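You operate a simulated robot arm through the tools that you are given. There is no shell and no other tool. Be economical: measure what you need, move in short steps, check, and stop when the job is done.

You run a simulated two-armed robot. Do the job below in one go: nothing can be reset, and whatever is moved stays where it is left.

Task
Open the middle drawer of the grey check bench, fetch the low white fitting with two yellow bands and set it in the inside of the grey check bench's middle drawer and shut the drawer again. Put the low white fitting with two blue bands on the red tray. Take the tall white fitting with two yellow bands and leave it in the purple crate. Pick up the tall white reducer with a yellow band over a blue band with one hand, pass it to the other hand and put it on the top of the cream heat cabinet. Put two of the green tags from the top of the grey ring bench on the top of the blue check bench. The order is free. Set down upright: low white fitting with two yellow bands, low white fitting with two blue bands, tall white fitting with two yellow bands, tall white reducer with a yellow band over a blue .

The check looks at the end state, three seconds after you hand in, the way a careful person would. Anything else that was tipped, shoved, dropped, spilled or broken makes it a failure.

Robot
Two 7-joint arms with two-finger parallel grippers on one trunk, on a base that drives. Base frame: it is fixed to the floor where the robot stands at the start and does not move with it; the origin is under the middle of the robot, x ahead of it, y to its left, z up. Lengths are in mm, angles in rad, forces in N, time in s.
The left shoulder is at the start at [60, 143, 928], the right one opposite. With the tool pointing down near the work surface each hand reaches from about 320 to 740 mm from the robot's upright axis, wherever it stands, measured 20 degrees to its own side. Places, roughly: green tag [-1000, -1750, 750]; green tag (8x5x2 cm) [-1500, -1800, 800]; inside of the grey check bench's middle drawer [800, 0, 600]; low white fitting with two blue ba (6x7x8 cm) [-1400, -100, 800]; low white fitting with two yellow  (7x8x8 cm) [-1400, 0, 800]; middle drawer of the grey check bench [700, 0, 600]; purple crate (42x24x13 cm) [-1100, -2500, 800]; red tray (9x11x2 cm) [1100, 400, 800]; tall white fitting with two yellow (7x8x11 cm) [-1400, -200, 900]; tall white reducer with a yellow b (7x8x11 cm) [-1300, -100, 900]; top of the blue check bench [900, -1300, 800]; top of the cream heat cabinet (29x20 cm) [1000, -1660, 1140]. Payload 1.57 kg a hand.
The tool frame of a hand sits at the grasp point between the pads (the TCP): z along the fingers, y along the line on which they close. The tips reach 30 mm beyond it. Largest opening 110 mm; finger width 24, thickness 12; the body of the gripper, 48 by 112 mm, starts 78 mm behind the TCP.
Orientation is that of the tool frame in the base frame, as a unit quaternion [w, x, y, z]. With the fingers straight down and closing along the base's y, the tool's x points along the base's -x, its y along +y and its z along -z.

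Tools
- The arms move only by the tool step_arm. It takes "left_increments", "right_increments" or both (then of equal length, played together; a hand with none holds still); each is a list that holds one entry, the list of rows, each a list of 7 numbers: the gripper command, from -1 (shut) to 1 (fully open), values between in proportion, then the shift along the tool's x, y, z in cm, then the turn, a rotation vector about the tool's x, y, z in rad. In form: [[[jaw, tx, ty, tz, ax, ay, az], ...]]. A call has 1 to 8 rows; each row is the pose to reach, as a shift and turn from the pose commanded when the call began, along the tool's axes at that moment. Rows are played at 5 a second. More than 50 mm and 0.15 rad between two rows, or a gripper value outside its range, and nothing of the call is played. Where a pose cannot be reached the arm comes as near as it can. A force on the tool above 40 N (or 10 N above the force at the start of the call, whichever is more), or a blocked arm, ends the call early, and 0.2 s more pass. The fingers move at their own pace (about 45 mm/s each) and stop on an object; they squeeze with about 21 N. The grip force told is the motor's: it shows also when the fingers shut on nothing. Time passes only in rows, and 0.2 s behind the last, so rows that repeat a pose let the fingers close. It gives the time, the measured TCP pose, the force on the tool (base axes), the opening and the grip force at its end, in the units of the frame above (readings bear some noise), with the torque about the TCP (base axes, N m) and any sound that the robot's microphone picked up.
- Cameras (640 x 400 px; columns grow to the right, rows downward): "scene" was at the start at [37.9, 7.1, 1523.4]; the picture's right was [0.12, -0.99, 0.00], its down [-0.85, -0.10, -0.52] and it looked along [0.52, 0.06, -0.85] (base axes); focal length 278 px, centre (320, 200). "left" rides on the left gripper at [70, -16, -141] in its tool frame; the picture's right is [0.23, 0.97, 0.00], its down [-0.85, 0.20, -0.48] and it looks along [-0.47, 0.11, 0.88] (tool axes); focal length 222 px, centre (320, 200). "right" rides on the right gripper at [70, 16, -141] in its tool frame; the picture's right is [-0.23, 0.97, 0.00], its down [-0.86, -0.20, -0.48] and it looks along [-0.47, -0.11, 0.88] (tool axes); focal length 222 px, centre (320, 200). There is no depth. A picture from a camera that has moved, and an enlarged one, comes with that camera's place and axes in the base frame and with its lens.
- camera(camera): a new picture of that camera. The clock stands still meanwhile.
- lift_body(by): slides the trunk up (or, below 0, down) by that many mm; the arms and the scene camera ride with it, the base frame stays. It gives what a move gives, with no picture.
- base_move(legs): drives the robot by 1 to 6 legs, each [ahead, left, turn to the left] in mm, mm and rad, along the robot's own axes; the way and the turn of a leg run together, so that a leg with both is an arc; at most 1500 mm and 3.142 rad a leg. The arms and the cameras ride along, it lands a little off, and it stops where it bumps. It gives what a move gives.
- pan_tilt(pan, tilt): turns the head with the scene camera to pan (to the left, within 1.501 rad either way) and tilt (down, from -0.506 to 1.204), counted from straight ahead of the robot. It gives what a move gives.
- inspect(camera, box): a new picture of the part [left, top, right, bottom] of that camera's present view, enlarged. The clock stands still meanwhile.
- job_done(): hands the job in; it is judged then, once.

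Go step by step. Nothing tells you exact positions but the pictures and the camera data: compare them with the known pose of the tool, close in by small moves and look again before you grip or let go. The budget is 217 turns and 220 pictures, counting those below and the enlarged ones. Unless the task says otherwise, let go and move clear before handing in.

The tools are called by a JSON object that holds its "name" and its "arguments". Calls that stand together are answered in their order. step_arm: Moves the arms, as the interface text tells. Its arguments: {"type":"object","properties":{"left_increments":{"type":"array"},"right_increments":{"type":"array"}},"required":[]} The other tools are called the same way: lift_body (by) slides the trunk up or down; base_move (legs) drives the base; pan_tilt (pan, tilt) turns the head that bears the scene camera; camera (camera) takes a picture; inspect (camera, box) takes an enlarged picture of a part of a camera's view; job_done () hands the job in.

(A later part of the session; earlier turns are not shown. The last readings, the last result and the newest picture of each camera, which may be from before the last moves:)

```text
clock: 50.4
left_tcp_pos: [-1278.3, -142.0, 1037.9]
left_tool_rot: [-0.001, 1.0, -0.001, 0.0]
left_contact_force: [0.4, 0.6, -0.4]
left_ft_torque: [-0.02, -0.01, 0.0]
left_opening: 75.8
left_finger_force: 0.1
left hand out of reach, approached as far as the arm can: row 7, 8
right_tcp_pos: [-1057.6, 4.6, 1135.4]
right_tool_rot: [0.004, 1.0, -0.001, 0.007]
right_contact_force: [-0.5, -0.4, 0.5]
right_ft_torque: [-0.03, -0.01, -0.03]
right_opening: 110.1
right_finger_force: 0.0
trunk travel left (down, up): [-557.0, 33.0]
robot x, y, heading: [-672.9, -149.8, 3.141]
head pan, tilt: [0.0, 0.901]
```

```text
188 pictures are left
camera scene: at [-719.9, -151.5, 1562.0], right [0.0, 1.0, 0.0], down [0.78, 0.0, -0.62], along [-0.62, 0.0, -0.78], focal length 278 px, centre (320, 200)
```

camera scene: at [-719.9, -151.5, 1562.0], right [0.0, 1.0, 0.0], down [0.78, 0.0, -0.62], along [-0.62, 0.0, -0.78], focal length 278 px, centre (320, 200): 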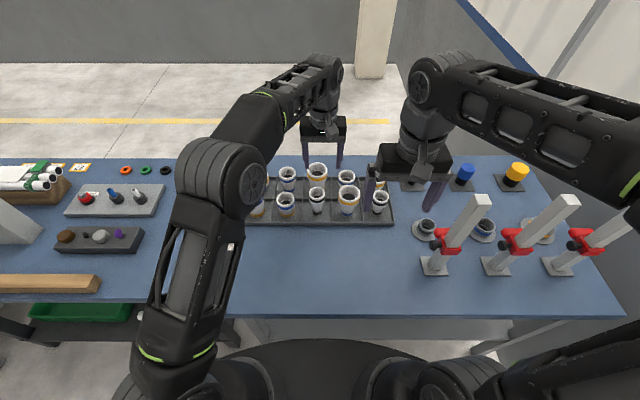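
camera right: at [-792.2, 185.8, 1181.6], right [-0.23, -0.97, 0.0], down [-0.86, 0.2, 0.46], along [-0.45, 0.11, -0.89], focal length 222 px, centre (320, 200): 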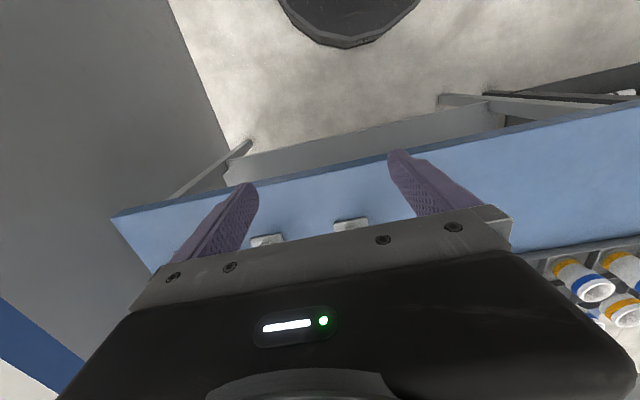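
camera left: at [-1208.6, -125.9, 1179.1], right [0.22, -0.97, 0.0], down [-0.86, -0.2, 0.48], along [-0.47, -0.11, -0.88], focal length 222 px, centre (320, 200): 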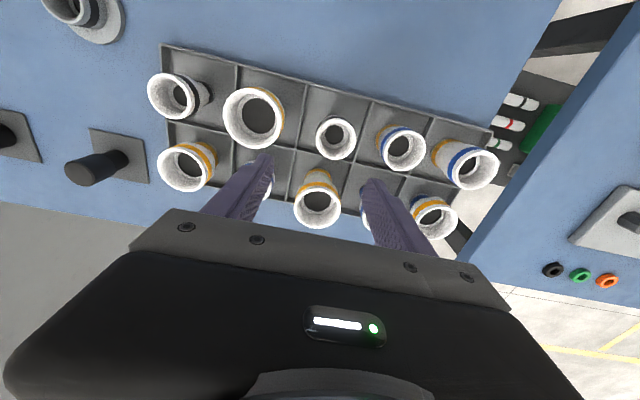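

The left arm is at its reach limit here. I ease the base 45 mm ahead, with no obstacles close, and re-approach.

{"name": "base_move", "arguments": {"legs": [[45, 0, 0]]}}

{"name": "step_arm", "arguments": {"left_increments": [[[0.38, 0, -2, 2, 0, 0, 0], [0.38, -1, -4, 4, 0, 0, 0], [0.38, -2, -6, 6, 0, 0, 0], [0.38, -3, -8, 7, 0, 0, 0]]]}}

{"name": "camera", "arguments": {"camera": "left"}}

```text
clock: 51.3
left_tcp_pos: [-1324.2, -142.7, 1036.2]
left_tool_rot: [0.0, 1.0, -0.001, 0.0]
left_contact_force: [-1.0, 0.4, 0.1]
left_ft_torque: [-0.01, -0.05, -0.05]
left_opening: 75.9
left_finger_force: 0.0
right_tcp_pos: [-1105.0, 4.9, 1134.2]
right_tool_rot: [0.003, 1.0, -0.002, 0.008]
right_contact_force: [-0.4, 0.1, -0.6]
right_ft_torque: [0.03, -0.05, -0.01]
right_opening: 110.0
right_finger_force: 0.1
trunk travel left (down, up): [-557.0, 33.0]
robot x, y, heading: [-718.4, -148.1, 3.135]
head pan, tilt: [0.0, 0.901]
```

```text
clock: 52.3
left_tcp_pos: [-1340.0, -90.7, 984.8]
left_tool_rot: [-0.001, 1.0, -0.002, -0.001]
left_contact_force: [-0.1, 0.5, 0.2]
left_ft_torque: [0.04, 0.0, 0.0]
left_opening: 75.7
left_finger_force: 0.0
left hand out of reach, approached as far as the arm can: row 3, 4
right_tcp_pos: [-1103.7, 3.5, 1135.4]
right_tool_rot: [0.003, 1.0, 0.0, 0.007]
right_contact_force: [-0.3, -0.6, -0.3]
right_ft_torque: [0.0, 0.0, 0.03]
right_opening: 110.1
right_finger_force: 0.0
trunk travel left (down, up): [-557.0, 33.0]
robot x, y, heading: [-717.9, -151.5, 3.139]
head pan, tilt: [0.0, 0.901]
```

```text
187 pictures are left
camera left: at [-1269.8, -74.2, 1125.5], right [0.23, -0.97, 0.0], down [-0.85, -0.2, 0.48], along [-0.47, -0.11, -0.88], focal length 222 px, centre (320, 200)
```

left: 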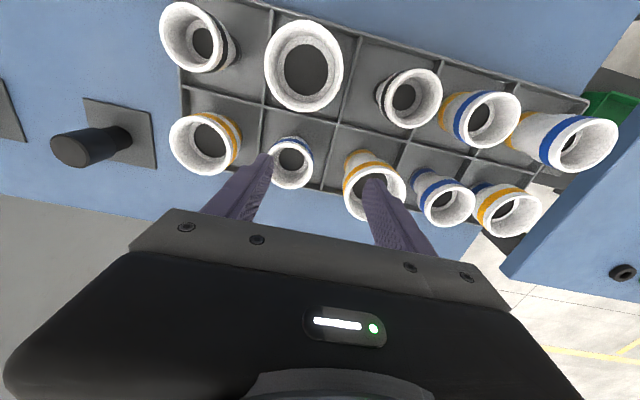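

Still just at the limit, so I shift the base 40 mm to its right; the right hand keeps about 50 mm from the post. I check again.

{"name": "base_move", "arguments": {"legs": [[0, -40, 0]]}}

{"name": "step_arm", "arguments": {"left_increments": [[[0.38, -1, 0, 1, 0, 0, 0], [0.38, -2, 0, 2.5, 0, 0, 0]]]}}

{"name": "camera", "arguments": {"camera": "left"}}

{"name": "inspect", "arguments": {"camera": "scene", "box": [230, 80, 430, 240]}}

```text
clock: 53.2
left_tcp_pos: [-1339.2, -48.4, 984.0]
left_tool_rot: [0.0, 1.0, -0.001, -0.002]
left_contact_force: [-0.3, 0.8, 0.0]
left_ft_torque: [-0.05, 0.03, 0.0]
left_opening: 76.0
left_finger_force: 0.0
right_tcp_pos: [-1103.3, 45.4, 1135.0]
right_tool_rot: [0.005, 1.0, -0.001, 0.007]
right_contact_force: [0.3, 1.0, -0.1]
right_ft_torque: [-0.04, 0.03, -0.03]
right_opening: 110.2
right_finger_force: 0.1
trunk travel left (down, up): [-557.0, 33.0]
robot x, y, heading: [-717.0, -110.8, 3.139]
head pan, tilt: [0.0, 0.901]
```

```text
clock: 53.8
left_tcp_pos: [-1349.4, -50.3, 972.2]
left_tool_rot: [-0.003, 1.0, -0.001, -0.005]
left_contact_force: [-0.1, 0.0, 0.4]
left_ft_torque: [0.01, -0.03, 0.0]
left_opening: 75.8
left_finger_force: 0.1
left hand out of reach, approached as far as the arm can: row 1, 2
right_tcp_pos: [-1104.4, 43.5, 1134.8]
right_tool_rot: [0.003, 1.0, -0.001, 0.007]
right_contact_force: [-0.3, 0.1, -0.7]
right_ft_torque: [0.01, -0.01, 0.0]
right_opening: 109.8
right_finger_force: 0.0
trunk travel left (down, up): [-557.0, 33.0]
robot x, y, heading: [-722.4, -109.6, 3.138]
head pan, tilt: [0.0, 0.901]
```

```text
186 pictures are left
camera left: at [-1277.4, -34.9, 1113.3], right [0.23, -0.97, -0.01], down [-0.85, -0.2, 0.49], along [-0.47, -0.1, -0.87], focal length 222 px, centre (320, 200)
```

left: 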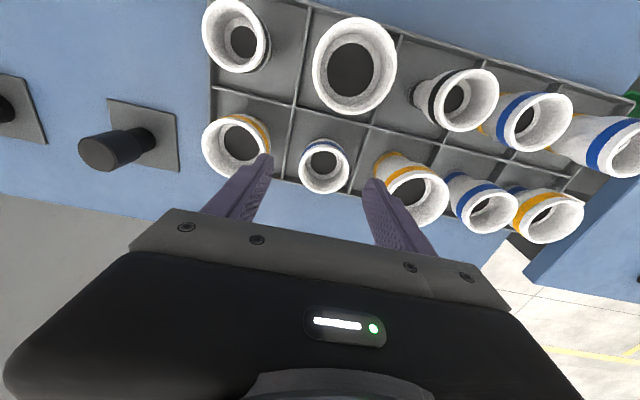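

```text
2.50 times, centred on (330, 160) of scene
camera zoom: at [-765.0, -112.7, 1562.1], right [0.0, 1.0, 0.0], down [0.78, 0.0, -0.62], along [-0.62, 0.0, -0.78], focal length 694 px, centre (295, 300)
```

zoom: 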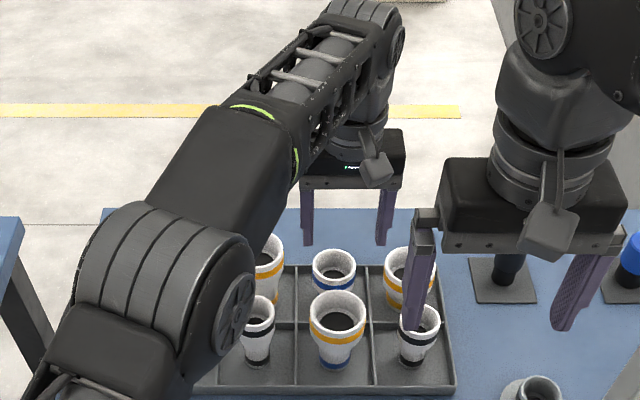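

The wrist view puts the low blue fitting's rim at (-1361, -57). I descend part way and correct.

{"name": "step_arm", "arguments": {"left_increments": [[[0.38, -0.4, 0.4, 2, 0, 0, 0], [0.38, -0.8, 0.7, 4.5, 0, 0, 0]]]}}

{"name": "camera", "arguments": {"camera": "left"}}

```text
clock: 54.4
left_tcp_pos: [-1356.3, -57.6, 926.8]
left_tool_rot: [-0.001, 1.0, -0.001, -0.002]
left_contact_force: [-0.2, 0.5, 0.3]
left_ft_torque: [0.04, -0.06, -0.02]
left_opening: 76.2
left_finger_force: 0.1
right_tcp_pos: [-1104.0, 44.0, 1134.5]
right_tool_rot: [0.004, 1.0, -0.001, 0.007]
right_contact_force: [0.0, 0.0, 0.2]
right_ft_torque: [0.01, -0.04, 0.01]
right_opening: 109.9
right_finger_force: 0.1
trunk travel left (down, up): [-557.0, 33.0]
robot x, y, heading: [-720.7, -109.1, 3.14]
head pan, tilt: [0.0, 0.901]
```

```text
184 pictures are left
camera left: at [-1286.9, -41.9, 1068.3], right [0.23, -0.97, 0.0], down [-0.85, -0.2, 0.48], along [-0.47, -0.11, -0.88], focal length 222 px, centre (320, 200)
```

left: 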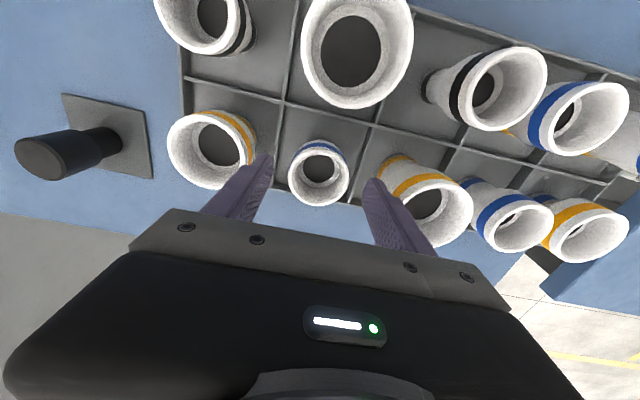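

Aligned within a few millimetres. I narrow the jaws to 71 mm, descend to grip height and close.

{"name": "step_arm", "arguments": {"left_increments": [[[0.29, -0.6, 0.15, 0, 0, 0, 0], [0.29, -0.6, 0.15, 2, 0, 0, 0], [0.29, -0.6, 0.15, 4, 0, 0, 0], [0.29, -0.6, 0.15, 6.3, 0, 0, 0]]]}}

{"name": "camera", "arguments": {"camera": "left"}}

```text
clock: 55.4
left_tcp_pos: [-1363.3, -59.7, 863.0]
left_tool_rot: [-0.001, 1.0, -0.001, -0.001]
left_contact_force: [1.0, 1.0, -0.3]
left_ft_torque: [0.0, -0.01, -0.03]
left_opening: 71.1
left_finger_force: 0.2
right_tcp_pos: [-1103.9, 42.9, 1135.0]
right_tool_rot: [0.003, 1.0, -0.001, 0.008]
right_contact_force: [-0.5, 0.5, -0.2]
right_ft_torque: [-0.02, -0.01, -0.01]
right_opening: 110.2
right_finger_force: 0.1
trunk travel left (down, up): [-557.0, 33.0]
robot x, y, heading: [-718.6, -109.7, 3.14]
head pan, tilt: [0.0, 0.901]
```

```text
183 pictures are left
camera left: at [-1292.9, -43.5, 1005.4], right [0.23, -0.97, 0.0], down [-0.85, -0.2, 0.48], along [-0.47, -0.11, -0.88], focal length 222 px, centre (320, 200)
```

left: 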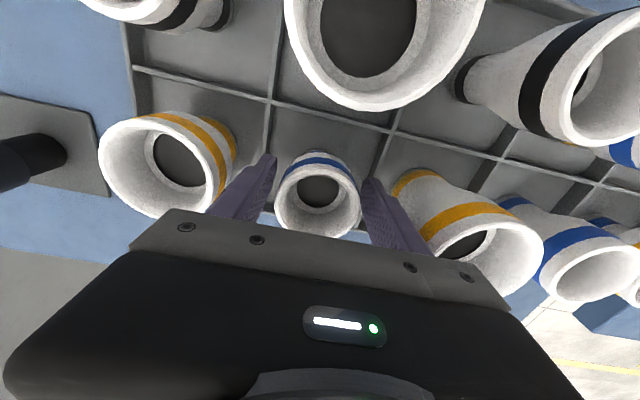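

{"name": "step_arm", "arguments": {"left_increments": [[[-1, 0, 0, 0, 0, 0, 0], [-1, 0, 0, 0, 0, 0, 0], [-1, 0, 0, 0, 0, 0, 0], [-1, 0, 0, -2, 0, 0, 0], [-1, 0, 0, -6, 0, 0, 0], [-1, 0, 0, -10, 0, 0, 0], [-1, 0, 0, -13, 0, 0, 0]]]}}

{"name": "camera", "arguments": {"camera": "left"}}

{"name": "inspect", "arguments": {"camera": "scene", "box": [230, 80, 430, 240]}}

```text
clock: 57.0
left_tcp_pos: [-1323.2, -44.2, 991.5]
left_tool_rot: [0.0, 1.0, -0.002, -0.003]
left_contact_force: [-0.3, 0.5, 0.0]
left_ft_torque: [0.0, 0.12, 0.0]
left_opening: 0.1
left_finger_force: 21.2
left hand out of reach, approached as far as the arm can: row 6, 7
right_tcp_pos: [-1098.6, 44.6, 1137.4]
right_tool_rot: [0.005, 1.0, -0.001, 0.003]
right_contact_force: [1.4, 0.5, 0.1]
right_ft_torque: [-0.05, 0.1, 0.02]
right_opening: 109.7
right_finger_force: 0.1
trunk travel left (down, up): [-557.0, 33.0]
robot x, y, heading: [-721.2, -109.0, 3.146]
head pan, tilt: [0.0, 0.901]
```

```text
182 pictures are left
camera left: at [-1253.4, -30.2, 1133.5], right [0.23, -0.97, 0.0], down [-0.85, -0.2, 0.48], along [-0.47, -0.11, -0.88], focal length 222 px, centre (320, 200)
```

left: 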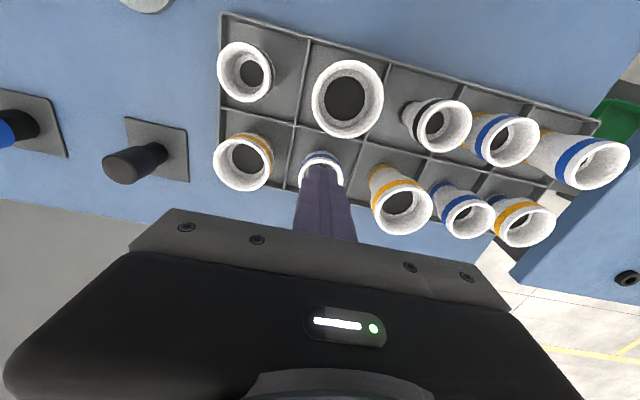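

```text
2.50 times, centred on (330, 160) of scene
camera zoom: at [-759.5, -111.4, 1562.2], right [0.0, 1.0, 0.0], down [0.78, 0.0, -0.62], along [-0.62, 0.0, -0.78], focal length 694 px, centre (295, 300)
```

zoom: 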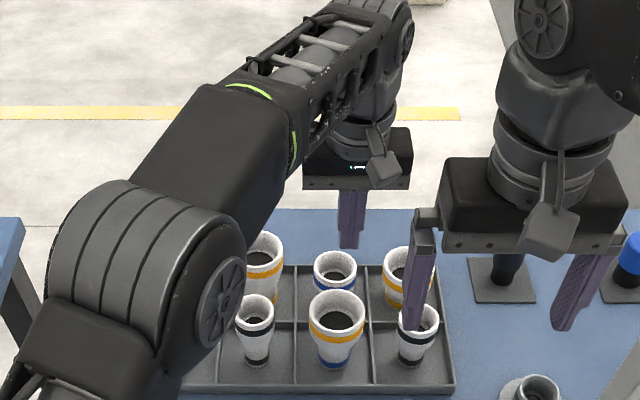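

The grip came up empty; the fitting still stands in its cell. I reopen, re-aim and this time check the closed opening before lifting.

{"name": "step_arm", "arguments": {"left_increments": [[[0.29, 0, 0, 0, 0, 0, 0], [0.29, 0, 0, 0, 0, 0, 0], [0.29, 0, 0, 0, 0, 0, 0], [0.29, 0, 0, 0, 0, 0, 0]]]}}

{"name": "inspect", "arguments": {"camera": "scene", "box": [300, 100, 380, 200]}}

{"name": "camera", "arguments": {"camera": "left"}}

```text
clock: 58.0
left_tcp_pos: [-1327.5, -47.3, 990.0]
left_tool_rot: [-0.002, 1.0, -0.001, -0.001]
left_contact_force: [0.7, -0.8, 0.4]
left_ft_torque: [-0.01, 0.03, -0.02]
left_opening: 70.9
left_finger_force: 0.0
right_tcp_pos: [-1102.9, 44.0, 1134.0]
right_tool_rot: [0.003, 1.0, -0.001, 0.008]
right_contact_force: [1.2, -1.0, -0.4]
right_ft_torque: [-0.02, 0.02, 0.02]
right_opening: 109.8
right_finger_force: 0.1
trunk travel left (down, up): [-557.0, 33.0]
robot x, y, heading: [-719.3, -111.6, 3.138]
head pan, tilt: [0.0, 0.901]
```

```text
4.00 times, centred on (340, 150) of scene
camera zoom: at [-765.4, -112.4, 1562.0], right [0.0, 1.0, 0.0], down [0.78, 0.0, -0.62], along [-0.62, 0.0, -0.78], focal length 1111 px, centre (240, 400)
```

zoom: 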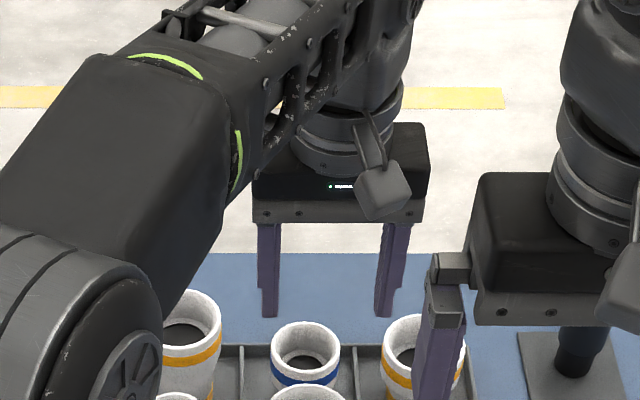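

```text
179 pictures are left
camera left: at [-1257.8, -30.8, 1131.7], right [0.23, -0.97, 0.0], down [-0.85, -0.2, 0.48], along [-0.47, -0.11, -0.88], focal length 222 px, centre (320, 200)
```

left: 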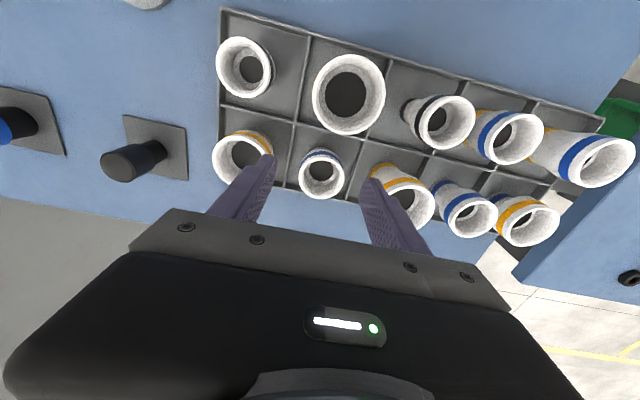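

{"name": "step_arm", "arguments": {"left_increments": [[[0.29, -1, 0.5, 3, 0, 0, 0], [0.29, -2.0, 1.0, 6.5, 0, 0, 0]]]}}

{"name": "camera", "arguments": {"camera": "left"}}

```text
clock: 58.6
left_tcp_pos: [-1346.1, -54.4, 924.3]
left_tool_rot: [0.0, 1.0, -0.002, -0.002]
left_contact_force: [-0.8, 0.3, 0.7]
left_ft_torque: [0.03, 0.0, 0.01]
left_opening: 71.0
left_finger_force: 0.0
right_tcp_pos: [-1104.7, 44.4, 1136.1]
right_tool_rot: [0.003, 1.0, -0.001, 0.007]
right_contact_force: [-0.3, 0.0, -0.3]
right_ft_torque: [-0.01, 0.0, -0.02]
right_opening: 110.0
right_finger_force: 0.0
trunk travel left (down, up): [-557.0, 33.0]
robot x, y, heading: [-723.3, -111.8, 3.139]
head pan, tilt: [0.0, 0.901]
```

```text
178 pictures are left
camera left: at [-1277.8, -39.5, 1065.4], right [0.22, -0.97, 0.0], down [-0.85, -0.2, 0.48], along [-0.47, -0.11, -0.88], focal length 222 px, centre (320, 200)
```

left: 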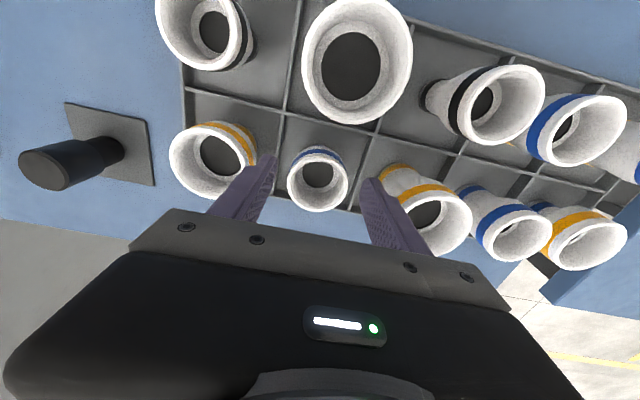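

{"name": "step_arm", "arguments": {"left_increments": [[[0.29, -1.5, 0.25, 0, 0, 0, 0], [0.29, -1.5, 0.25, 3, 0, 0, 0], [0.29, -1.5, 0.25, 5.5, 0, 0, 0], [0.29, -1.5, 0.25, 7.4, 0, 0, 0], [-1, -1.5, 0.25, 7.4, 0, 0, 0], [-1, -1.5, 0.25, 7.4, 0, 0, 0], [-1, -1.5, 0.25, 7.4, 0, 0, 0]]]}}

{"name": "camera", "arguments": {"camera": "left"}}

```text
clock: 60.2
left_tcp_pos: [-1363.0, -58.0, 850.1]
left_tool_rot: [-0.001, 1.0, -0.001, -0.001]
left_contact_force: [0.7, -0.4, 0.4]
left_ft_torque: [0.01, 0.02, 0.02]
left_opening: 54.7
left_finger_force: 20.7
right_tcp_pos: [-1103.2, 44.8, 1135.9]
right_tool_rot: [0.003, 1.0, -0.001, 0.006]
right_contact_force: [-0.2, 0.4, -1.3]
right_ft_torque: [0.03, 0.01, -0.01]
right_opening: 109.9
right_finger_force: 0.1
trunk travel left (down, up): [-557.0, 33.0]
robot x, y, heading: [-718.5, -112.2, 3.141]
head pan, tilt: [0.0, 0.901]
```

```text
177 pictures are left
camera left: at [-1292.5, -41.8, 991.7], right [0.23, -0.97, 0.0], down [-0.85, -0.2, 0.48], along [-0.47, -0.11, -0.88], focal length 222 px, centre (320, 200)
```

left: 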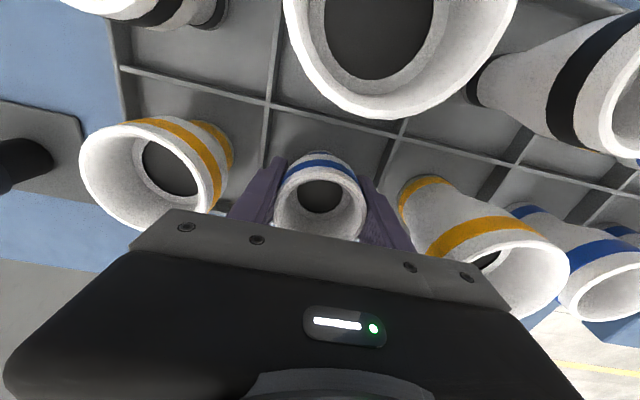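

It is gripped at 54.7 mm. I lift slowly.

{"name": "step_arm", "arguments": {"left_increments": [[[-1, 0, 0, -0.7, 0, 0, 0], [-1, 0, 0, -1.5, 0, 0, 0], [-1, 0, 0, -2.5, 0, 0, 0], [-1, 0, 0, -4, 0, 0, 0], [-1, 0, 0, -6, 0, 0, 0], [-1, 0, 0, -8.5, 0, 0, 0], [-1, 0.5, 0, -11, 0, 0, 0], [-1, 2, 0, -13.5, 0, 0, 0]]]}}

{"name": "camera", "arguments": {"camera": "left"}}

{"name": "inspect", "arguments": {"camera": "scene", "box": [250, 80, 410, 200]}}

```text
clock: 62.0
left_tcp_pos: [-1340.3, -58.2, 985.6]
left_tool_rot: [-0.001, 1.0, -0.001, -0.002]
left_contact_force: [-0.2, 0.1, -0.8]
left_ft_torque: [-0.02, 0.04, 0.02]
left_opening: 54.4
left_finger_force: 20.5
right_tcp_pos: [-1103.2, 43.4, 1134.8]
right_tool_rot: [0.004, 1.0, -0.001, 0.007]
right_contact_force: [1.2, 0.0, 0.0]
right_ft_torque: [0.03, 0.02, 0.01]
right_opening: 110.2
right_finger_force: 0.1
trunk travel left (down, up): [-557.0, 33.0]
robot x, y, heading: [-717.1, -107.8, 3.141]
head pan, tilt: [0.0, 0.901]
```

```text
176 pictures are left
camera left: at [-1271.2, -42.3, 1127.0], right [0.22, -0.97, 0.0], down [-0.85, -0.2, 0.48], along [-0.47, -0.11, -0.88], focal length 222 px, centre (320, 200)
```

left: 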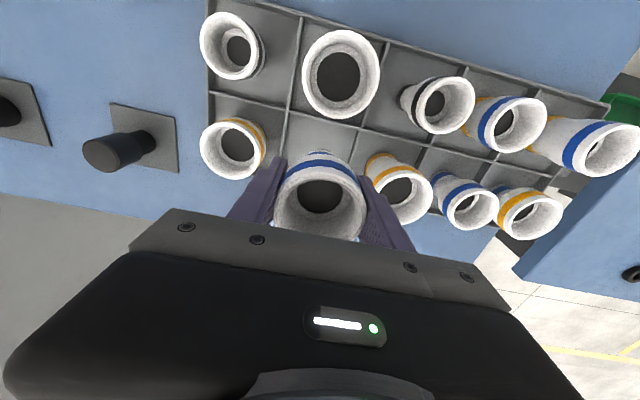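

```text
3.33 times, centred on (330, 140) of scene
camera zoom: at [-764.6, -112.6, 1562.0], right [0.0, 1.0, 0.0], down [0.78, 0.0, -0.62], along [-0.62, 0.0, -0.78], focal length 926 px, centre (287, 400)
```

zoom: 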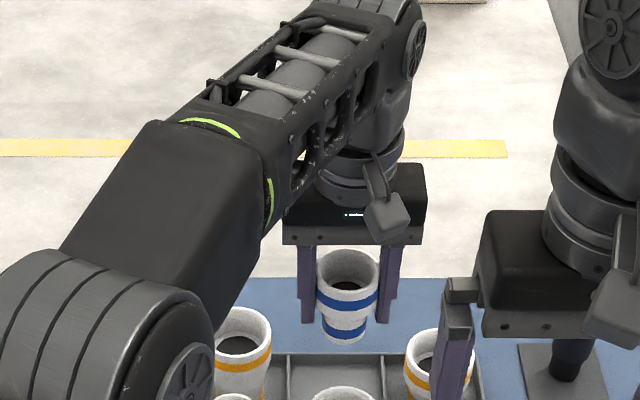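

Two blue bands confirmed, low one in the left hand. I retract the left hand up and to its own side.

{"name": "step_arm", "arguments": {"left_increments": [[[-1, 1.5, 0, -3, 0, 0, 0], [-1, 4, 2, -6, 0, 0, 0], [-1, 7, 5, -8, 0, 0, 0], [-1, 9.5, 8.5, -9, 0, 0, 0], [-1, 12, 12.5, -9, 0, 0, 0], [-1, 14.5, 16.5, -9, 0, 0, 0], [-1, 17, 20.5, -9, 0, 0, 0], [-1, 19.5, 24.5, -9, 0, 0, 0]]]}}

{"name": "step_arm", "arguments": {"left_increments": [[[-1, 2, 4, 0, 0, 0, 0], [-1, 3, 8, 0, 0, 0, 0]]]}}

{"name": "inspect", "arguments": {"camera": "scene", "box": [230, 100, 430, 240]}}

{"name": "camera", "arguments": {"camera": "right"}}

```text
clock: 63.8
left_tcp_pos: [-1147.0, -305.5, 1073.2]
left_tool_rot: [0.0, 1.0, -0.001, -0.001]
left_contact_force: [0.5, -1.0, -1.0]
left_ft_torque: [-0.01, -0.01, -0.01]
left_opening: 54.3
left_finger_force: 20.7
right_tcp_pos: [-1103.6, 43.6, 1135.3]
right_tool_rot: [0.003, 1.0, 0.0, 0.007]
right_contact_force: [0.1, 0.0, 0.3]
right_ft_torque: [0.06, 0.01, -0.03]
right_opening: 110.2
right_finger_force: 0.1
trunk travel left (down, up): [-557.0, 33.0]
robot x, y, heading: [-720.0, -113.6, 3.141]
head pan, tilt: [0.0, 0.901]
```

```text
clock: 64.4
left_tcp_pos: [-1117.2, -384.7, 1074.2]
left_tool_rot: [-0.001, 1.0, -0.002, -0.002]
left_contact_force: [-1.3, 0.3, -0.7]
left_ft_torque: [-0.01, 0.01, -0.02]
left_opening: 54.7
left_finger_force: 21.8
right_tcp_pos: [-1103.3, 44.7, 1134.9]
right_tool_rot: [0.004, 1.0, -0.001, 0.007]
right_contact_force: [0.2, 0.2, 0.6]
right_ft_torque: [0.0, -0.01, -0.01]
right_opening: 110.0
right_finger_force: 0.0
trunk travel left (down, up): [-557.0, 33.0]
robot x, y, heading: [-719.4, -113.9, 3.138]
head pan, tilt: [0.0, 0.901]
```

```text
2.86 times, centred on (330, 170) of scene
camera zoom: at [-765.5, -112.5, 1562.0], right [0.0, 1.0, 0.0], down [0.78, 0.0, -0.62], along [-0.62, 0.0, -0.78], focal length 793 px, centre (291, 286)
```

zoom: 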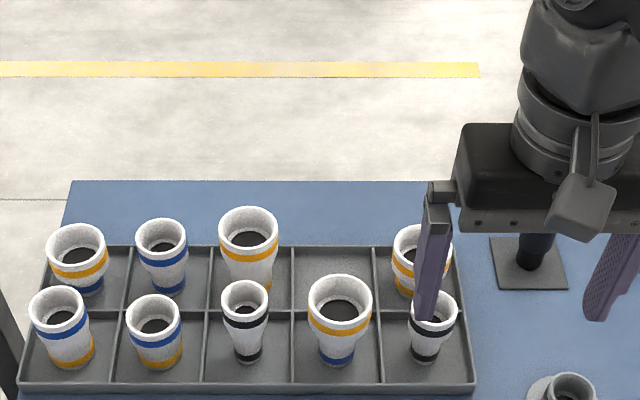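

```text
173 pictures are left
camera right: at [-1034.8, 28.6, 1277.9], right [-0.23, -0.97, 0.0], down [-0.86, 0.2, 0.47], along [-0.45, 0.1, -0.89], focal length 222 px, centre (320, 200)
```

right: 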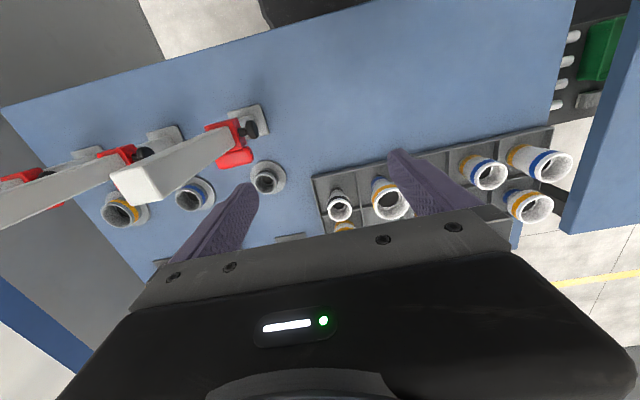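

The low yellow target is at about (-1366, 40). To keep the right elbow away from the posts, I shift the base 150 mm to its left before reaching.

{"name": "base_move", "arguments": {"legs": [[0, 150, 0]]}}

{"name": "step_arm", "arguments": {"right_increments": [[[0.8, -3.5, -2, 2, 0, 0, 0], [0.8, -7, -4, 4, 0, 0, 0], [0.8, -10.5, -6, 6, 0, 0, 0], [0.8, -14, -8, 8, 0, 0, 0], [0.8, -17, -10.5, 10, 0, 0, 0], [0.8, -20, -13, 12, 0, 0, 0]]]}}

{"name": "camera", "arguments": {"camera": "right"}}

{"name": "camera", "arguments": {"camera": "scene"}}

```text
clock: 65.8
left_tcp_pos: [-1119.5, -469.1, 1074.8]
left_tool_rot: [-0.001, 0.999, -0.034, -0.002]
left_contact_force: [0.0, 0.0, -0.6]
left_ft_torque: [0.03, -0.04, -0.01]
left_opening: 54.7
left_finger_force: 21.0
right_tcp_pos: [-1077.6, -43.1, 1137.2]
right_tool_rot: [0.004, 0.999, -0.035, 0.007]
right_contact_force: [-0.1, -0.8, -0.2]
right_ft_torque: [0.01, 0.02, -0.02]
right_opening: 109.8
right_finger_force: 0.0
trunk travel left (down, up): [-557.0, 33.0]
robot x, y, heading: [-706.3, -224.8, 3.068]
head pan, tilt: [0.0, 0.901]
```

```text
clock: 67.2
left_tcp_pos: [-1121.5, -468.1, 1073.5]
left_tool_rot: [-0.001, 0.999, -0.035, -0.002]
left_contact_force: [-0.4, -0.9, -0.6]
left_ft_torque: [-0.02, -0.03, -0.05]
left_opening: 54.4
left_finger_force: 21.2
right_tcp_pos: [-1267.8, 101.2, 1010.4]
right_tool_rot: [0.004, 0.999, -0.035, 0.008]
right_contact_force: [-0.4, 0.2, -0.1]
right_ft_torque: [-0.01, -0.01, -0.01]
right_opening: 98.9
right_finger_force: 0.2
trunk travel left (down, up): [-557.0, 33.0]
robot x, y, heading: [-704.5, -223.6, 3.072]
head pan, tilt: [0.0, 0.901]
```

```text
172 pictures are left
camera right: at [-1199.6, 80.7, 1153.0], right [-0.29, -0.96, 0.0], down [-0.85, 0.26, 0.46], along [-0.45, 0.13, -0.89], focal length 222 px, centre (320, 200)
```

right: 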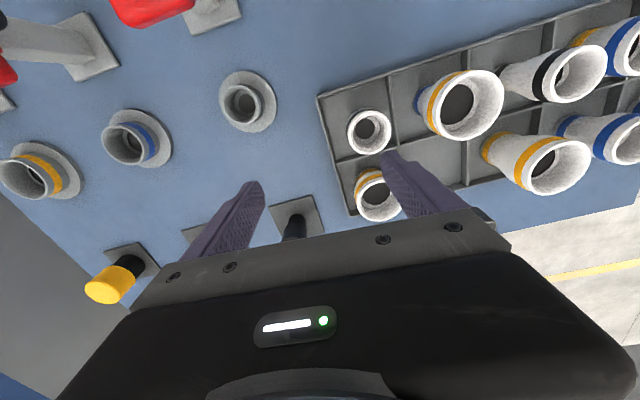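

```text
171 pictures are left
camera scene: at [-751.2, -220.7, 1562.0], right [0.07, 1.0, 0.0], down [0.78, -0.05, -0.62], along [-0.62, 0.04, -0.78], focal length 278 px, centre (320, 200)
```

scene: 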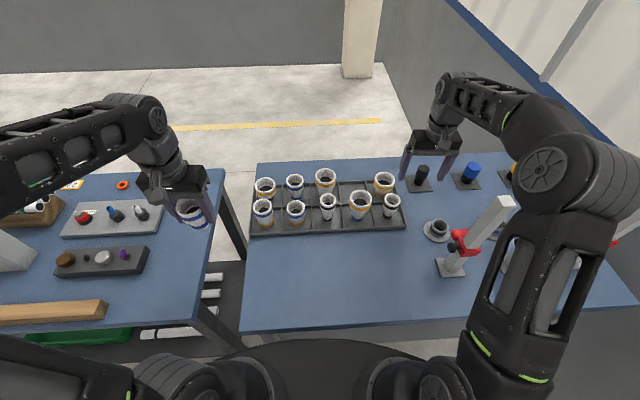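

The right wrist view puts the low yellow fitting at about (-1358, 43), and the elbow stays well above the posts. I move above it.

{"name": "step_arm", "arguments": {"right_increments": [[[0.8, -2.3, 1.6, 0, 0, 0, 0], [0.8, -4.6, 3.2, 1, 0, 0, 0], [0.8, -6.9, 4.9, 3, 0, 0, 0], [0.8, -9.0, 6.5, 5.5, 0, 0, 0], [0.8, -9.0, 6.5, 7.5, 0, 0, 0]]]}}

{"name": "camera", "arguments": {"camera": "right"}}

```text
clock: 68.4
left_tcp_pos: [-1121.0, -468.3, 1073.9]
left_tool_rot: [0.0, 0.999, -0.035, -0.002]
left_contact_force: [-0.4, -0.4, -1.1]
left_ft_torque: [0.04, 0.02, 0.0]
left_opening: 54.5
left_finger_force: 21.2
right_tcp_pos: [-1359.6, 39.5, 936.9]
right_tool_rot: [0.004, 0.999, -0.035, 0.007]
right_contact_force: [1.3, -0.6, -0.4]
right_ft_torque: [0.0, 0.02, -0.01]
right_opening: 98.9
right_finger_force: 0.0
trunk travel left (down, up): [-557.0, 33.0]
robot x, y, heading: [-702.1, -222.9, 3.067]
head pan, tilt: [0.0, 0.901]
```

```text
170 pictures are left
camera right: at [-1291.3, 20.4, 1078.9], right [-0.29, -0.96, 0.0], down [-0.85, 0.26, 0.47], along [-0.45, 0.13, -0.89], focal length 222 px, centre (320, 200)
```

right: 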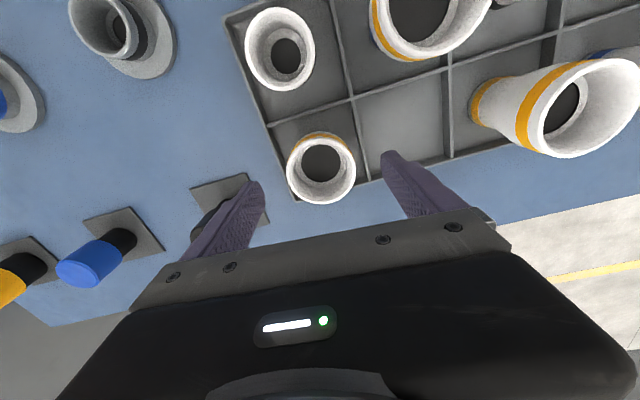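

Aligned. I descend to z≈850 and close.

{"name": "step_arm", "arguments": {"right_increments": [[[0.8, -0.3, 0, 2.5, 0, 0, 0], [0.8, -0.4, 0, 5, 0, 0, 0], [0.8, -0.4, 0, 7, 0, 0, 0], [0.8, -0.4, 0, 8.7, 0, 0, 0], [-1, -0.4, 0, 8.7, 0, 0, 0], [-1, -0.4, 0, 8.7, 0, 0, 0], [-1, -0.4, 0, 8.7, 0, 0, 0], [-1, -0.4, 0, 8.7, 0, 0, 0]]]}}

{"name": "camera", "arguments": {"camera": "right"}}

```text
clock: 70.2
left_tcp_pos: [-1118.6, -466.4, 1073.6]
left_tool_rot: [0.0, 0.999, -0.036, -0.003]
left_contact_force: [-0.1, 0.0, -0.9]
left_ft_torque: [-0.02, 0.04, 0.0]
left_opening: 54.3
left_finger_force: 21.6
right_tcp_pos: [-1362.4, 46.0, 852.9]
right_tool_rot: [0.002, 0.999, -0.036, 0.004]
right_contact_force: [1.8, 23.6, 25.1]
right_ft_torque: [1.67, 0.16, -0.23]
right_opening: 64.8
right_finger_force: 20.8
trunk travel left (down, up): [-557.0, 33.0]
robot x, y, heading: [-703.6, -218.9, 3.071]
head pan, tilt: [0.0, 0.901]
```

```text
169 pictures are left
camera right: at [-1292.4, 24.9, 994.3], right [-0.3, -0.96, 0.0], down [-0.84, 0.26, 0.47], along [-0.45, 0.14, -0.88], focal length 222 px, centre (320, 200)
```

right: 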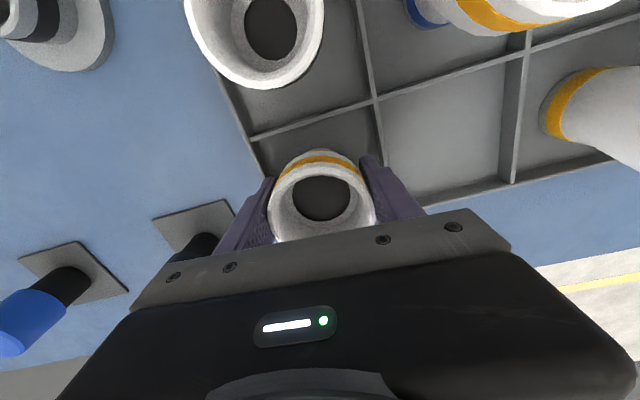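

It is gripped at 64.8 mm, with some side load. I ease the hand up slowly and check.

{"name": "step_arm", "arguments": {"right_increments": [[[-1, 0, -0.4, -0.6, 0, 0, 0], [-1, 0, -0.4, -1.5, 0, 0, 0], [-1, 0, -0.4, -3, 0, 0, 0], [-1, 0, -0.4, -5, 0, 0, 0], [-1, 0, -0.4, -7.5, 0, 0, 0], [-1, 0.5, -0.4, -10, 0, 0, 0], [-1, 2, -0.4, -12.5, 0, 0, 0]]]}}

{"name": "camera", "arguments": {"camera": "right"}}

{"name": "inspect", "arguments": {"camera": "scene", "box": [240, 100, 480, 250]}}

```text
clock: 71.8
left_tcp_pos: [-1119.3, -469.9, 1073.8]
left_tool_rot: [-0.001, 0.999, -0.035, -0.003]
left_contact_force: [-0.1, 0.4, -0.4]
left_ft_torque: [-0.02, -0.03, 0.03]
left_opening: 54.5
left_finger_force: 20.6
right_tcp_pos: [-1341.9, 45.6, 975.3]
right_tool_rot: [0.004, 0.999, -0.034, 0.007]
right_contact_force: [-0.2, 0.1, -0.9]
right_ft_torque: [0.03, -0.03, -0.03]
right_opening: 64.2
right_finger_force: 20.8
trunk travel left (down, up): [-557.0, 33.0]
robot x, y, heading: [-703.9, -227.0, 3.073]
head pan, tilt: [0.0, 0.901]
```

```text
168 pictures are left
camera right: at [-1275.5, 24.6, 1117.7], right [-0.29, -0.96, 0.0], down [-0.85, 0.26, 0.47], along [-0.45, 0.13, -0.89], focal length 222 px, centre (320, 200)
```

right: 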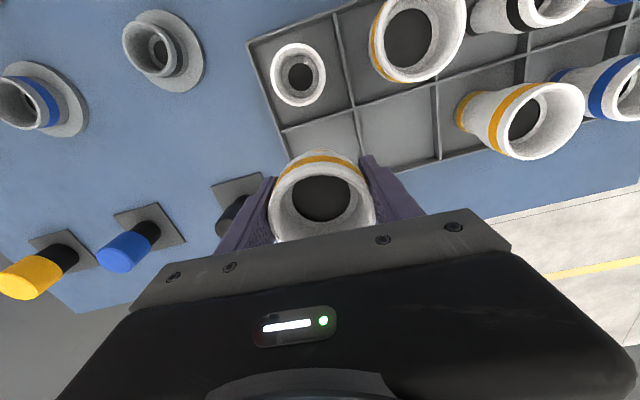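

```text
2.67 times, centred on (360, 175) of scene
camera zoom: at [-749.1, -221.6, 1562.0], right [0.07, 1.0, 0.0], down [0.78, -0.05, -0.62], along [-0.62, 0.04, -0.78], focal length 740 px, centre (213, 267)
```

zoom: 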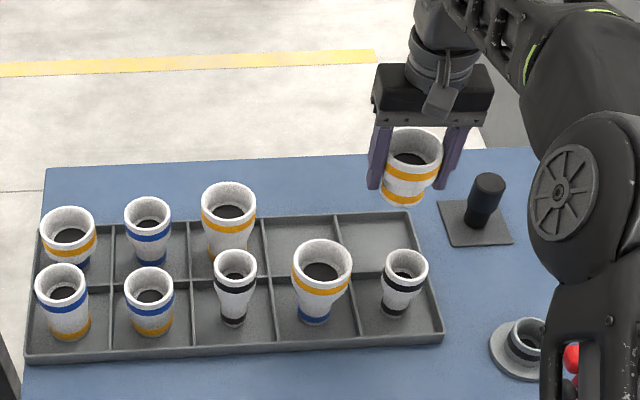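

Low, two yellow bands: correct. I retract the right hand up and inward, then back away from the bench.

{"name": "step_arm", "arguments": {"right_increments": [[[-1, 2, 1, -3, 0, 0, 0], [-1, 5, 2, -5.5, 0, 0, 0], [-1, 8.5, 3.5, -8, 0, 0, 0], [-1, 12, 5, -10, 0, 0, 0], [-1, 15.5, 6.5, -12, 0, 0, 0], [-1, 19, 8, -13, 0, 0, 0], [-1, 22.5, 9.5, -13, 0, 0, 0]]]}}

{"name": "base_move", "arguments": {"legs": [[-330, 0, 0]]}}

{"name": "camera", "arguments": {"camera": "scene"}}

```text
clock: 73.4
left_tcp_pos: [-1119.2, -466.9, 1073.6]
left_tool_rot: [-0.001, 0.999, -0.035, -0.003]
left_contact_force: [0.1, 0.0, -0.1]
left_ft_torque: [0.02, 0.01, 0.0]
left_opening: 54.2
left_finger_force: 21.0
right_tcp_pos: [-1126.2, -64.6, 1108.4]
right_tool_rot: [0.004, 0.999, -0.035, 0.006]
right_contact_force: [0.3, 0.7, -1.1]
right_ft_torque: [0.0, 0.03, 0.02]
right_opening: 64.2
right_finger_force: 21.2
trunk travel left (down, up): [-557.0, 33.0]
robot x, y, heading: [-706.0, -223.7, 3.069]
head pan, tilt: [0.0, 0.901]
```

```text
clock: 75.5
left_tcp_pos: [-794.0, -490.3, 1074.0]
left_tool_rot: [-0.001, 0.999, -0.036, -0.003]
left_contact_force: [0.6, -0.8, -0.5]
left_ft_torque: [0.01, 0.0, -0.02]
left_opening: 54.4
left_finger_force: 21.2
right_tcp_pos: [-800.2, -86.3, 1107.6]
right_tool_rot: [0.004, 0.999, -0.036, 0.006]
right_contact_force: [-0.9, -0.3, -1.2]
right_ft_torque: [-0.03, 0.01, 0.02]
right_opening: 64.1
right_finger_force: 21.2
trunk travel left (down, up): [-557.0, 33.0]
robot x, y, heading: [-381.1, -248.9, 3.063]
head pan, tilt: [0.0, 0.901]
```

```text
166 pictures are left
camera scene: at [-423.1, -244.4, 1562.1], right [0.07, 1.0, 0.0], down [0.78, -0.06, -0.62], along [-0.62, 0.04, -0.78], focal length 278 px, centre (320, 200)
```

scene: 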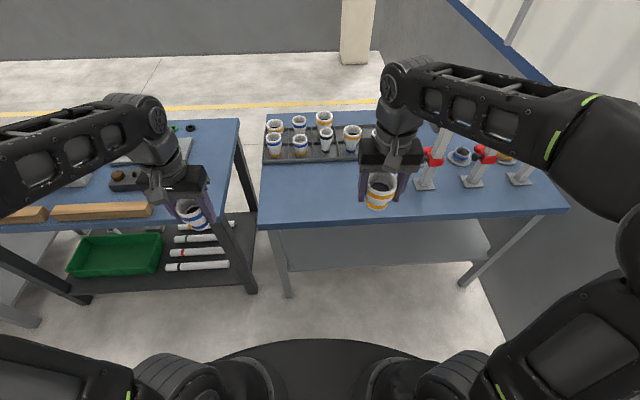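

Both fittings are held upright. I turn back to the grey bench.

{"name": "base_move", "arguments": {"legs": [[0, 0, -1.53], [0, 0, -1.533]]}}

{"name": "camera", "arguments": {"camera": "scene"}}

```text
clock: 83.5
left_tcp_pos: [21.5, 24.9, 1073.1]
left_tool_rot: [0.002, 0.003, 1.0, -0.001]
left_contact_force: [-0.4, -0.2, -1.2]
left_ft_torque: [0.04, -0.01, 0.02]
left_opening: 54.1
left_finger_force: 21.1
right_tcp_pos: [53.9, -378.4, 1107.9]
right_tool_rot: [-0.007, 0.003, 1.0, 0.003]
right_contact_force: [0.1, -0.7, -1.6]
right_ft_torque: [-0.01, 0.04, 0.04]
right_opening: 64.1
right_finger_force: 20.9
trunk travel left (down, up): [-557.0, 33.0]
robot x, y, heading: [-374.2, -242.1, -0.009]
head pan, tilt: [0.0, 0.901]
```

```text
165 pictures are left
camera scene: at [-332.9, -247.9, 1562.0], right [-0.01, -1.0, 0.0], down [-0.78, 0.01, -0.62], along [0.62, 0.0, -0.78], focal length 278 px, centre (320, 200)
```

scene: 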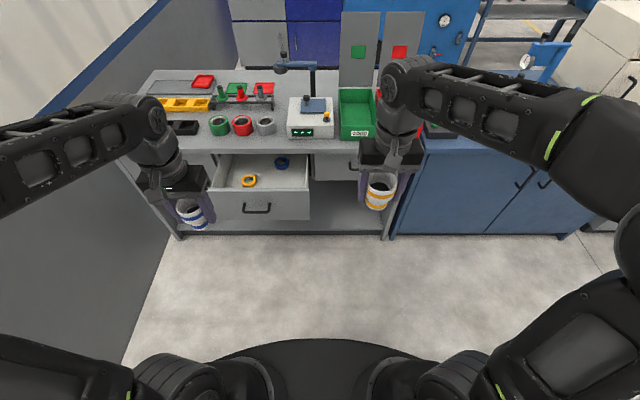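

{"name": "base_move", "arguments": {"legs": [[0, 295, 0.009], [230, 0, 0]]}}

{"name": "camera", "arguments": {"camera": "scene"}}

{"name": "camera", "arguments": {"camera": "right"}}

```text
clock: 86.8
left_tcp_pos: [252.2, 320.5, 1073.0]
left_tool_rot: [0.002, 0.0, 1.0, -0.001]
left_contact_force: [0.5, -0.9, -1.2]
left_ft_torque: [0.01, 0.01, -0.02]
left_opening: 54.6
left_finger_force: 21.0
right_tcp_pos: [285.8, -81.8, 1106.6]
right_tool_rot: [-0.008, -0.001, 1.0, 0.004]
right_contact_force: [-0.1, -0.2, -0.9]
right_ft_torque: [-0.03, 0.04, 0.02]
right_opening: 63.9
right_finger_force: 20.7
trunk travel left (down, up): [-557.0, 33.0]
robot x, y, heading: [-143.0, 49.1, -0.004]
head pan, tilt: [0.0, 0.901]
```

```text
164 pictures are left
camera scene: at [-100.0, 45.9, 1562.0], right [0.0, -1.0, 0.0], down [-0.78, 0.0, -0.62], along [0.62, 0.0, -0.78], focal length 278 px, centre (320, 200)
```

scene: 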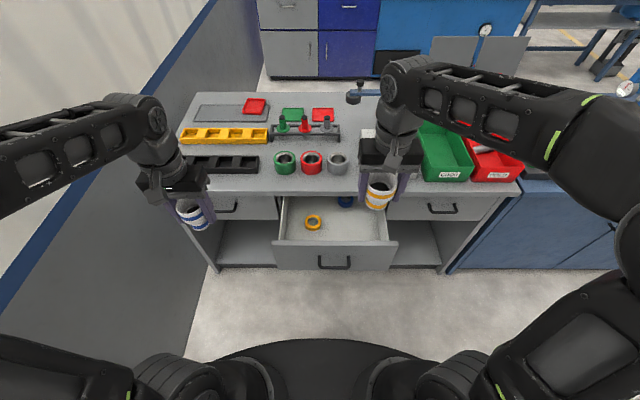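

```text
163 pictures are left
camera right: at [220.3, -67.0, 1249.4], right [0.23, 0.97, 0.0], down [0.86, -0.2, 0.46], along [0.45, -0.1, -0.89], focal length 222 px, centre (320, 200)
```

right: 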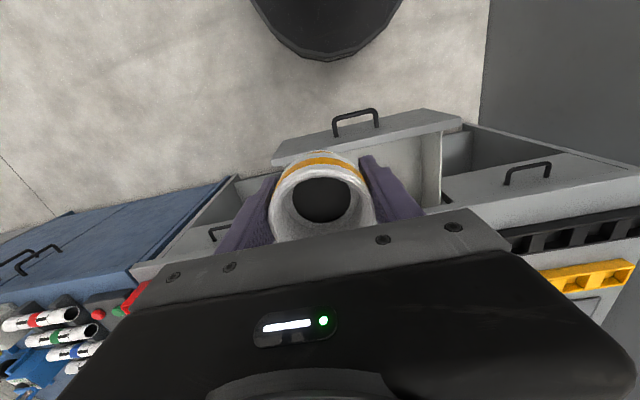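

The drawer interior spans x≈363–535. I'll set the fitting at about (440, -80), clear of both rings; I move over it and lower part way.

{"name": "step_arm", "arguments": {"right_increments": [[[-1, -3, 0, 2, 0, 0, 0], [-1, -6, 0, 5, 0, 0, 0], [-1, -9, 0, 9, 0, 0, 0], [-1, -12, 0, 13, 0, 0, 0], [-1, -14, 0, 17, 0, 0, 0], [-1, -15.4, 0, 21, 0, 0, 0], [-1, -15.4, 0, 25, 0, 0, 0]]]}}

{"name": "camera", "arguments": {"camera": "right"}}

{"name": "camera", "arguments": {"camera": "scene"}}

```text
clock: 88.4
left_tcp_pos: [251.5, 319.8, 1073.5]
left_tool_rot: [0.002, 0.0, 1.0, -0.001]
left_contact_force: [0.0, -0.2, -1.8]
left_ft_torque: [0.03, 0.01, 0.01]
left_opening: 54.2
left_finger_force: 21.0
right_tcp_pos: [437.6, -80.6, 854.6]
right_tool_rot: [-0.007, 0.0, 1.0, 0.004]
right_contact_force: [0.2, -0.3, -0.4]
right_ft_torque: [-0.02, -0.01, 0.02]
right_opening: 64.1
right_finger_force: 20.9
trunk travel left (down, up): [-557.0, 33.0]
robot x, y, heading: [-146.1, 46.8, -0.002]
head pan, tilt: [0.0, 0.901]
```

```text
162 pictures are left
camera right: at [371.0, -65.4, 997.7], right [0.23, 0.97, 0.0], down [0.86, -0.2, 0.47], along [0.45, -0.1, -0.89], focal length 222 px, centre (320, 200)
```

right: 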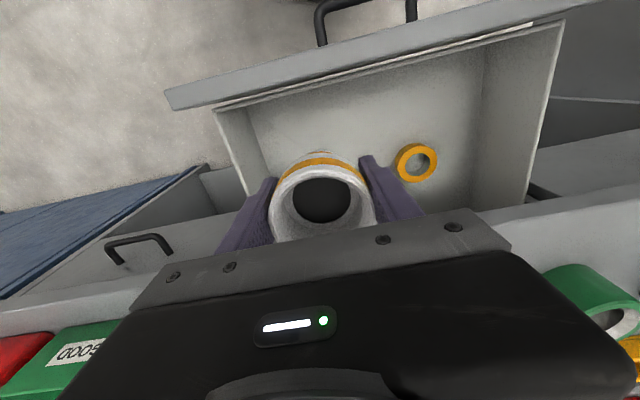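

```text
161 pictures are left
camera scene: at [-101.0, 45.8, 1562.1], right [0.0, -1.0, 0.0], down [-0.78, 0.0, -0.62], along [0.62, 0.0, -0.78], focal length 278 px, centre (320, 200)
```

scene: 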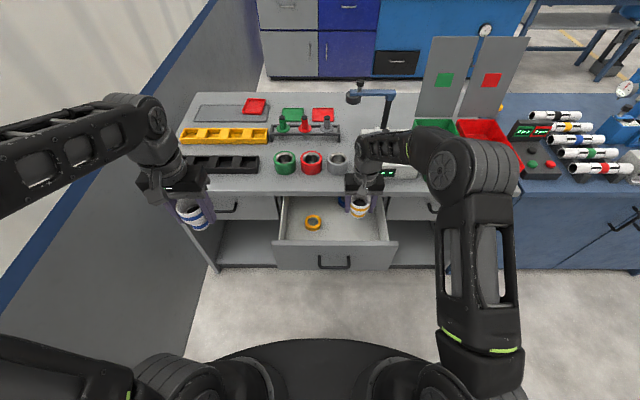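

{"name": "step_arm", "arguments": {"right_increments": [[[-1, 0, 0, 4, 0, 0, 0], [-1, 0, 0, 8, 0, 0, 0], [-1, 0, 0, 11, 0, 0, 0], [-1, 0, 0, 13, 0, 0, 0]]]}}

{"name": "inspect", "arguments": {"camera": "scene", "box": [260, 160, 420, 280]}}

{"name": "camera", "arguments": {"camera": "right"}}

```text
clock: 89.4
left_tcp_pos: [251.0, 319.5, 1074.8]
left_tool_rot: [0.001, 0.0, 1.0, -0.001]
left_contact_force: [-0.3, 0.0, 0.1]
left_ft_torque: [0.01, 0.01, -0.01]
left_opening: 54.5
left_finger_force: 20.9
right_tcp_pos: [434.3, -79.4, 725.2]
right_tool_rot: [-0.006, 0.0, 1.0, 0.003]
right_contact_force: [-0.1, 0.8, -1.5]
right_ft_torque: [-0.01, 0.0, 0.0]
right_opening: 64.1
right_finger_force: 21.3
trunk travel left (down, up): [-557.0, 33.0]
robot x, y, heading: [-142.7, 47.0, -0.001]
head pan, tilt: [0.0, 0.901]
```

```text
3.33 times, centred on (340, 220) of scene
camera zoom: at [-101.2, 45.8, 1562.1], right [0.0, -1.0, 0.0], down [-0.78, 0.0, -0.62], along [0.62, 0.0, -0.78], focal length 926 px, centre (253, 133)
```

zoom: 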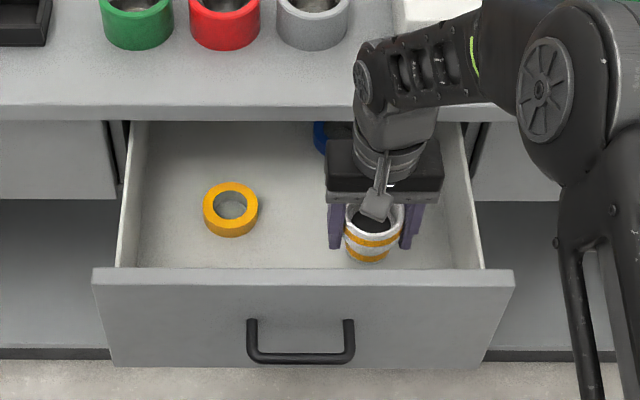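

```text
159 pictures are left
camera right: at [367.8, -64.8, 867.5], right [0.23, 0.97, 0.0], down [0.86, -0.2, 0.47], along [0.45, -0.1, -0.89], focal length 222 px, centre (320, 200)
```

right: 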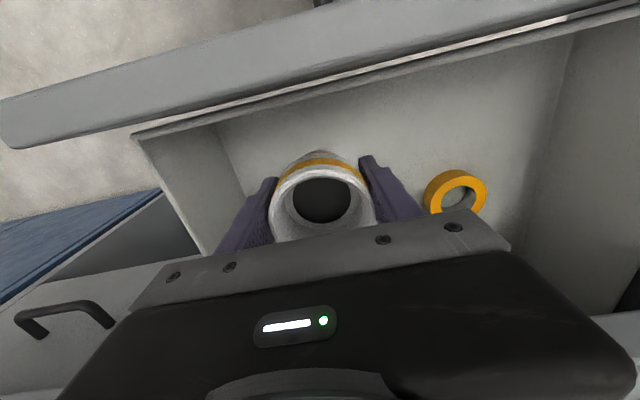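

{"name": "step_arm", "arguments": {"right_increments": [[[-1, 0, 0, 1, 0, 0, 0], [-1, 0, 0, 2, 0, 0, 0], [-1, 0, 0, 2.7, 0, 0, 0], [-1, 0, 0, 3.3, 0, 0, 0]]]}}

{"name": "camera", "arguments": {"camera": "right"}}

```text
clock: 90.4
left_tcp_pos: [251.4, 319.8, 1073.0]
left_tool_rot: [0.002, 0.0, 1.0, -0.001]
left_contact_force: [0.3, -0.6, -0.1]
left_ft_torque: [-0.04, 0.02, 0.04]
left_opening: 54.5
left_finger_force: 21.1
right_tcp_pos: [434.1, -80.2, 691.5]
right_tool_rot: [-0.006, -0.001, 1.0, 0.004]
right_contact_force: [0.1, 1.3, -0.5]
right_ft_torque: [0.0, -0.01, -0.01]
right_opening: 64.1
right_finger_force: 21.2
trunk travel left (down, up): [-557.0, 33.0]
robot x, y, heading: [-149.1, 49.0, -0.0]
head pan, tilt: [0.0, 0.901]
```

```text
158 pictures are left
camera right: at [367.4, -64.4, 834.6], right [0.23, 0.97, 0.0], down [0.86, -0.2, 0.47], along [0.45, -0.1, -0.89], focal length 222 px, centre (320, 200)
```

right: 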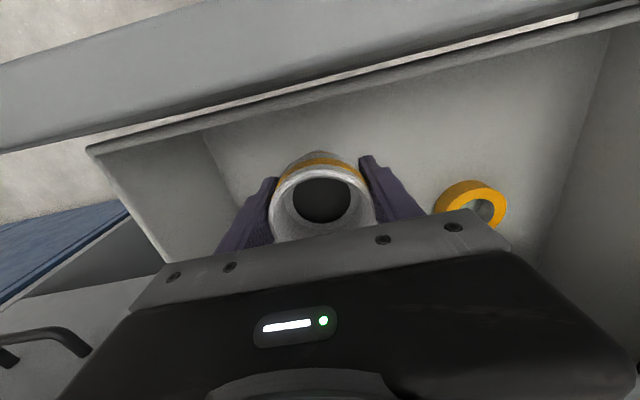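

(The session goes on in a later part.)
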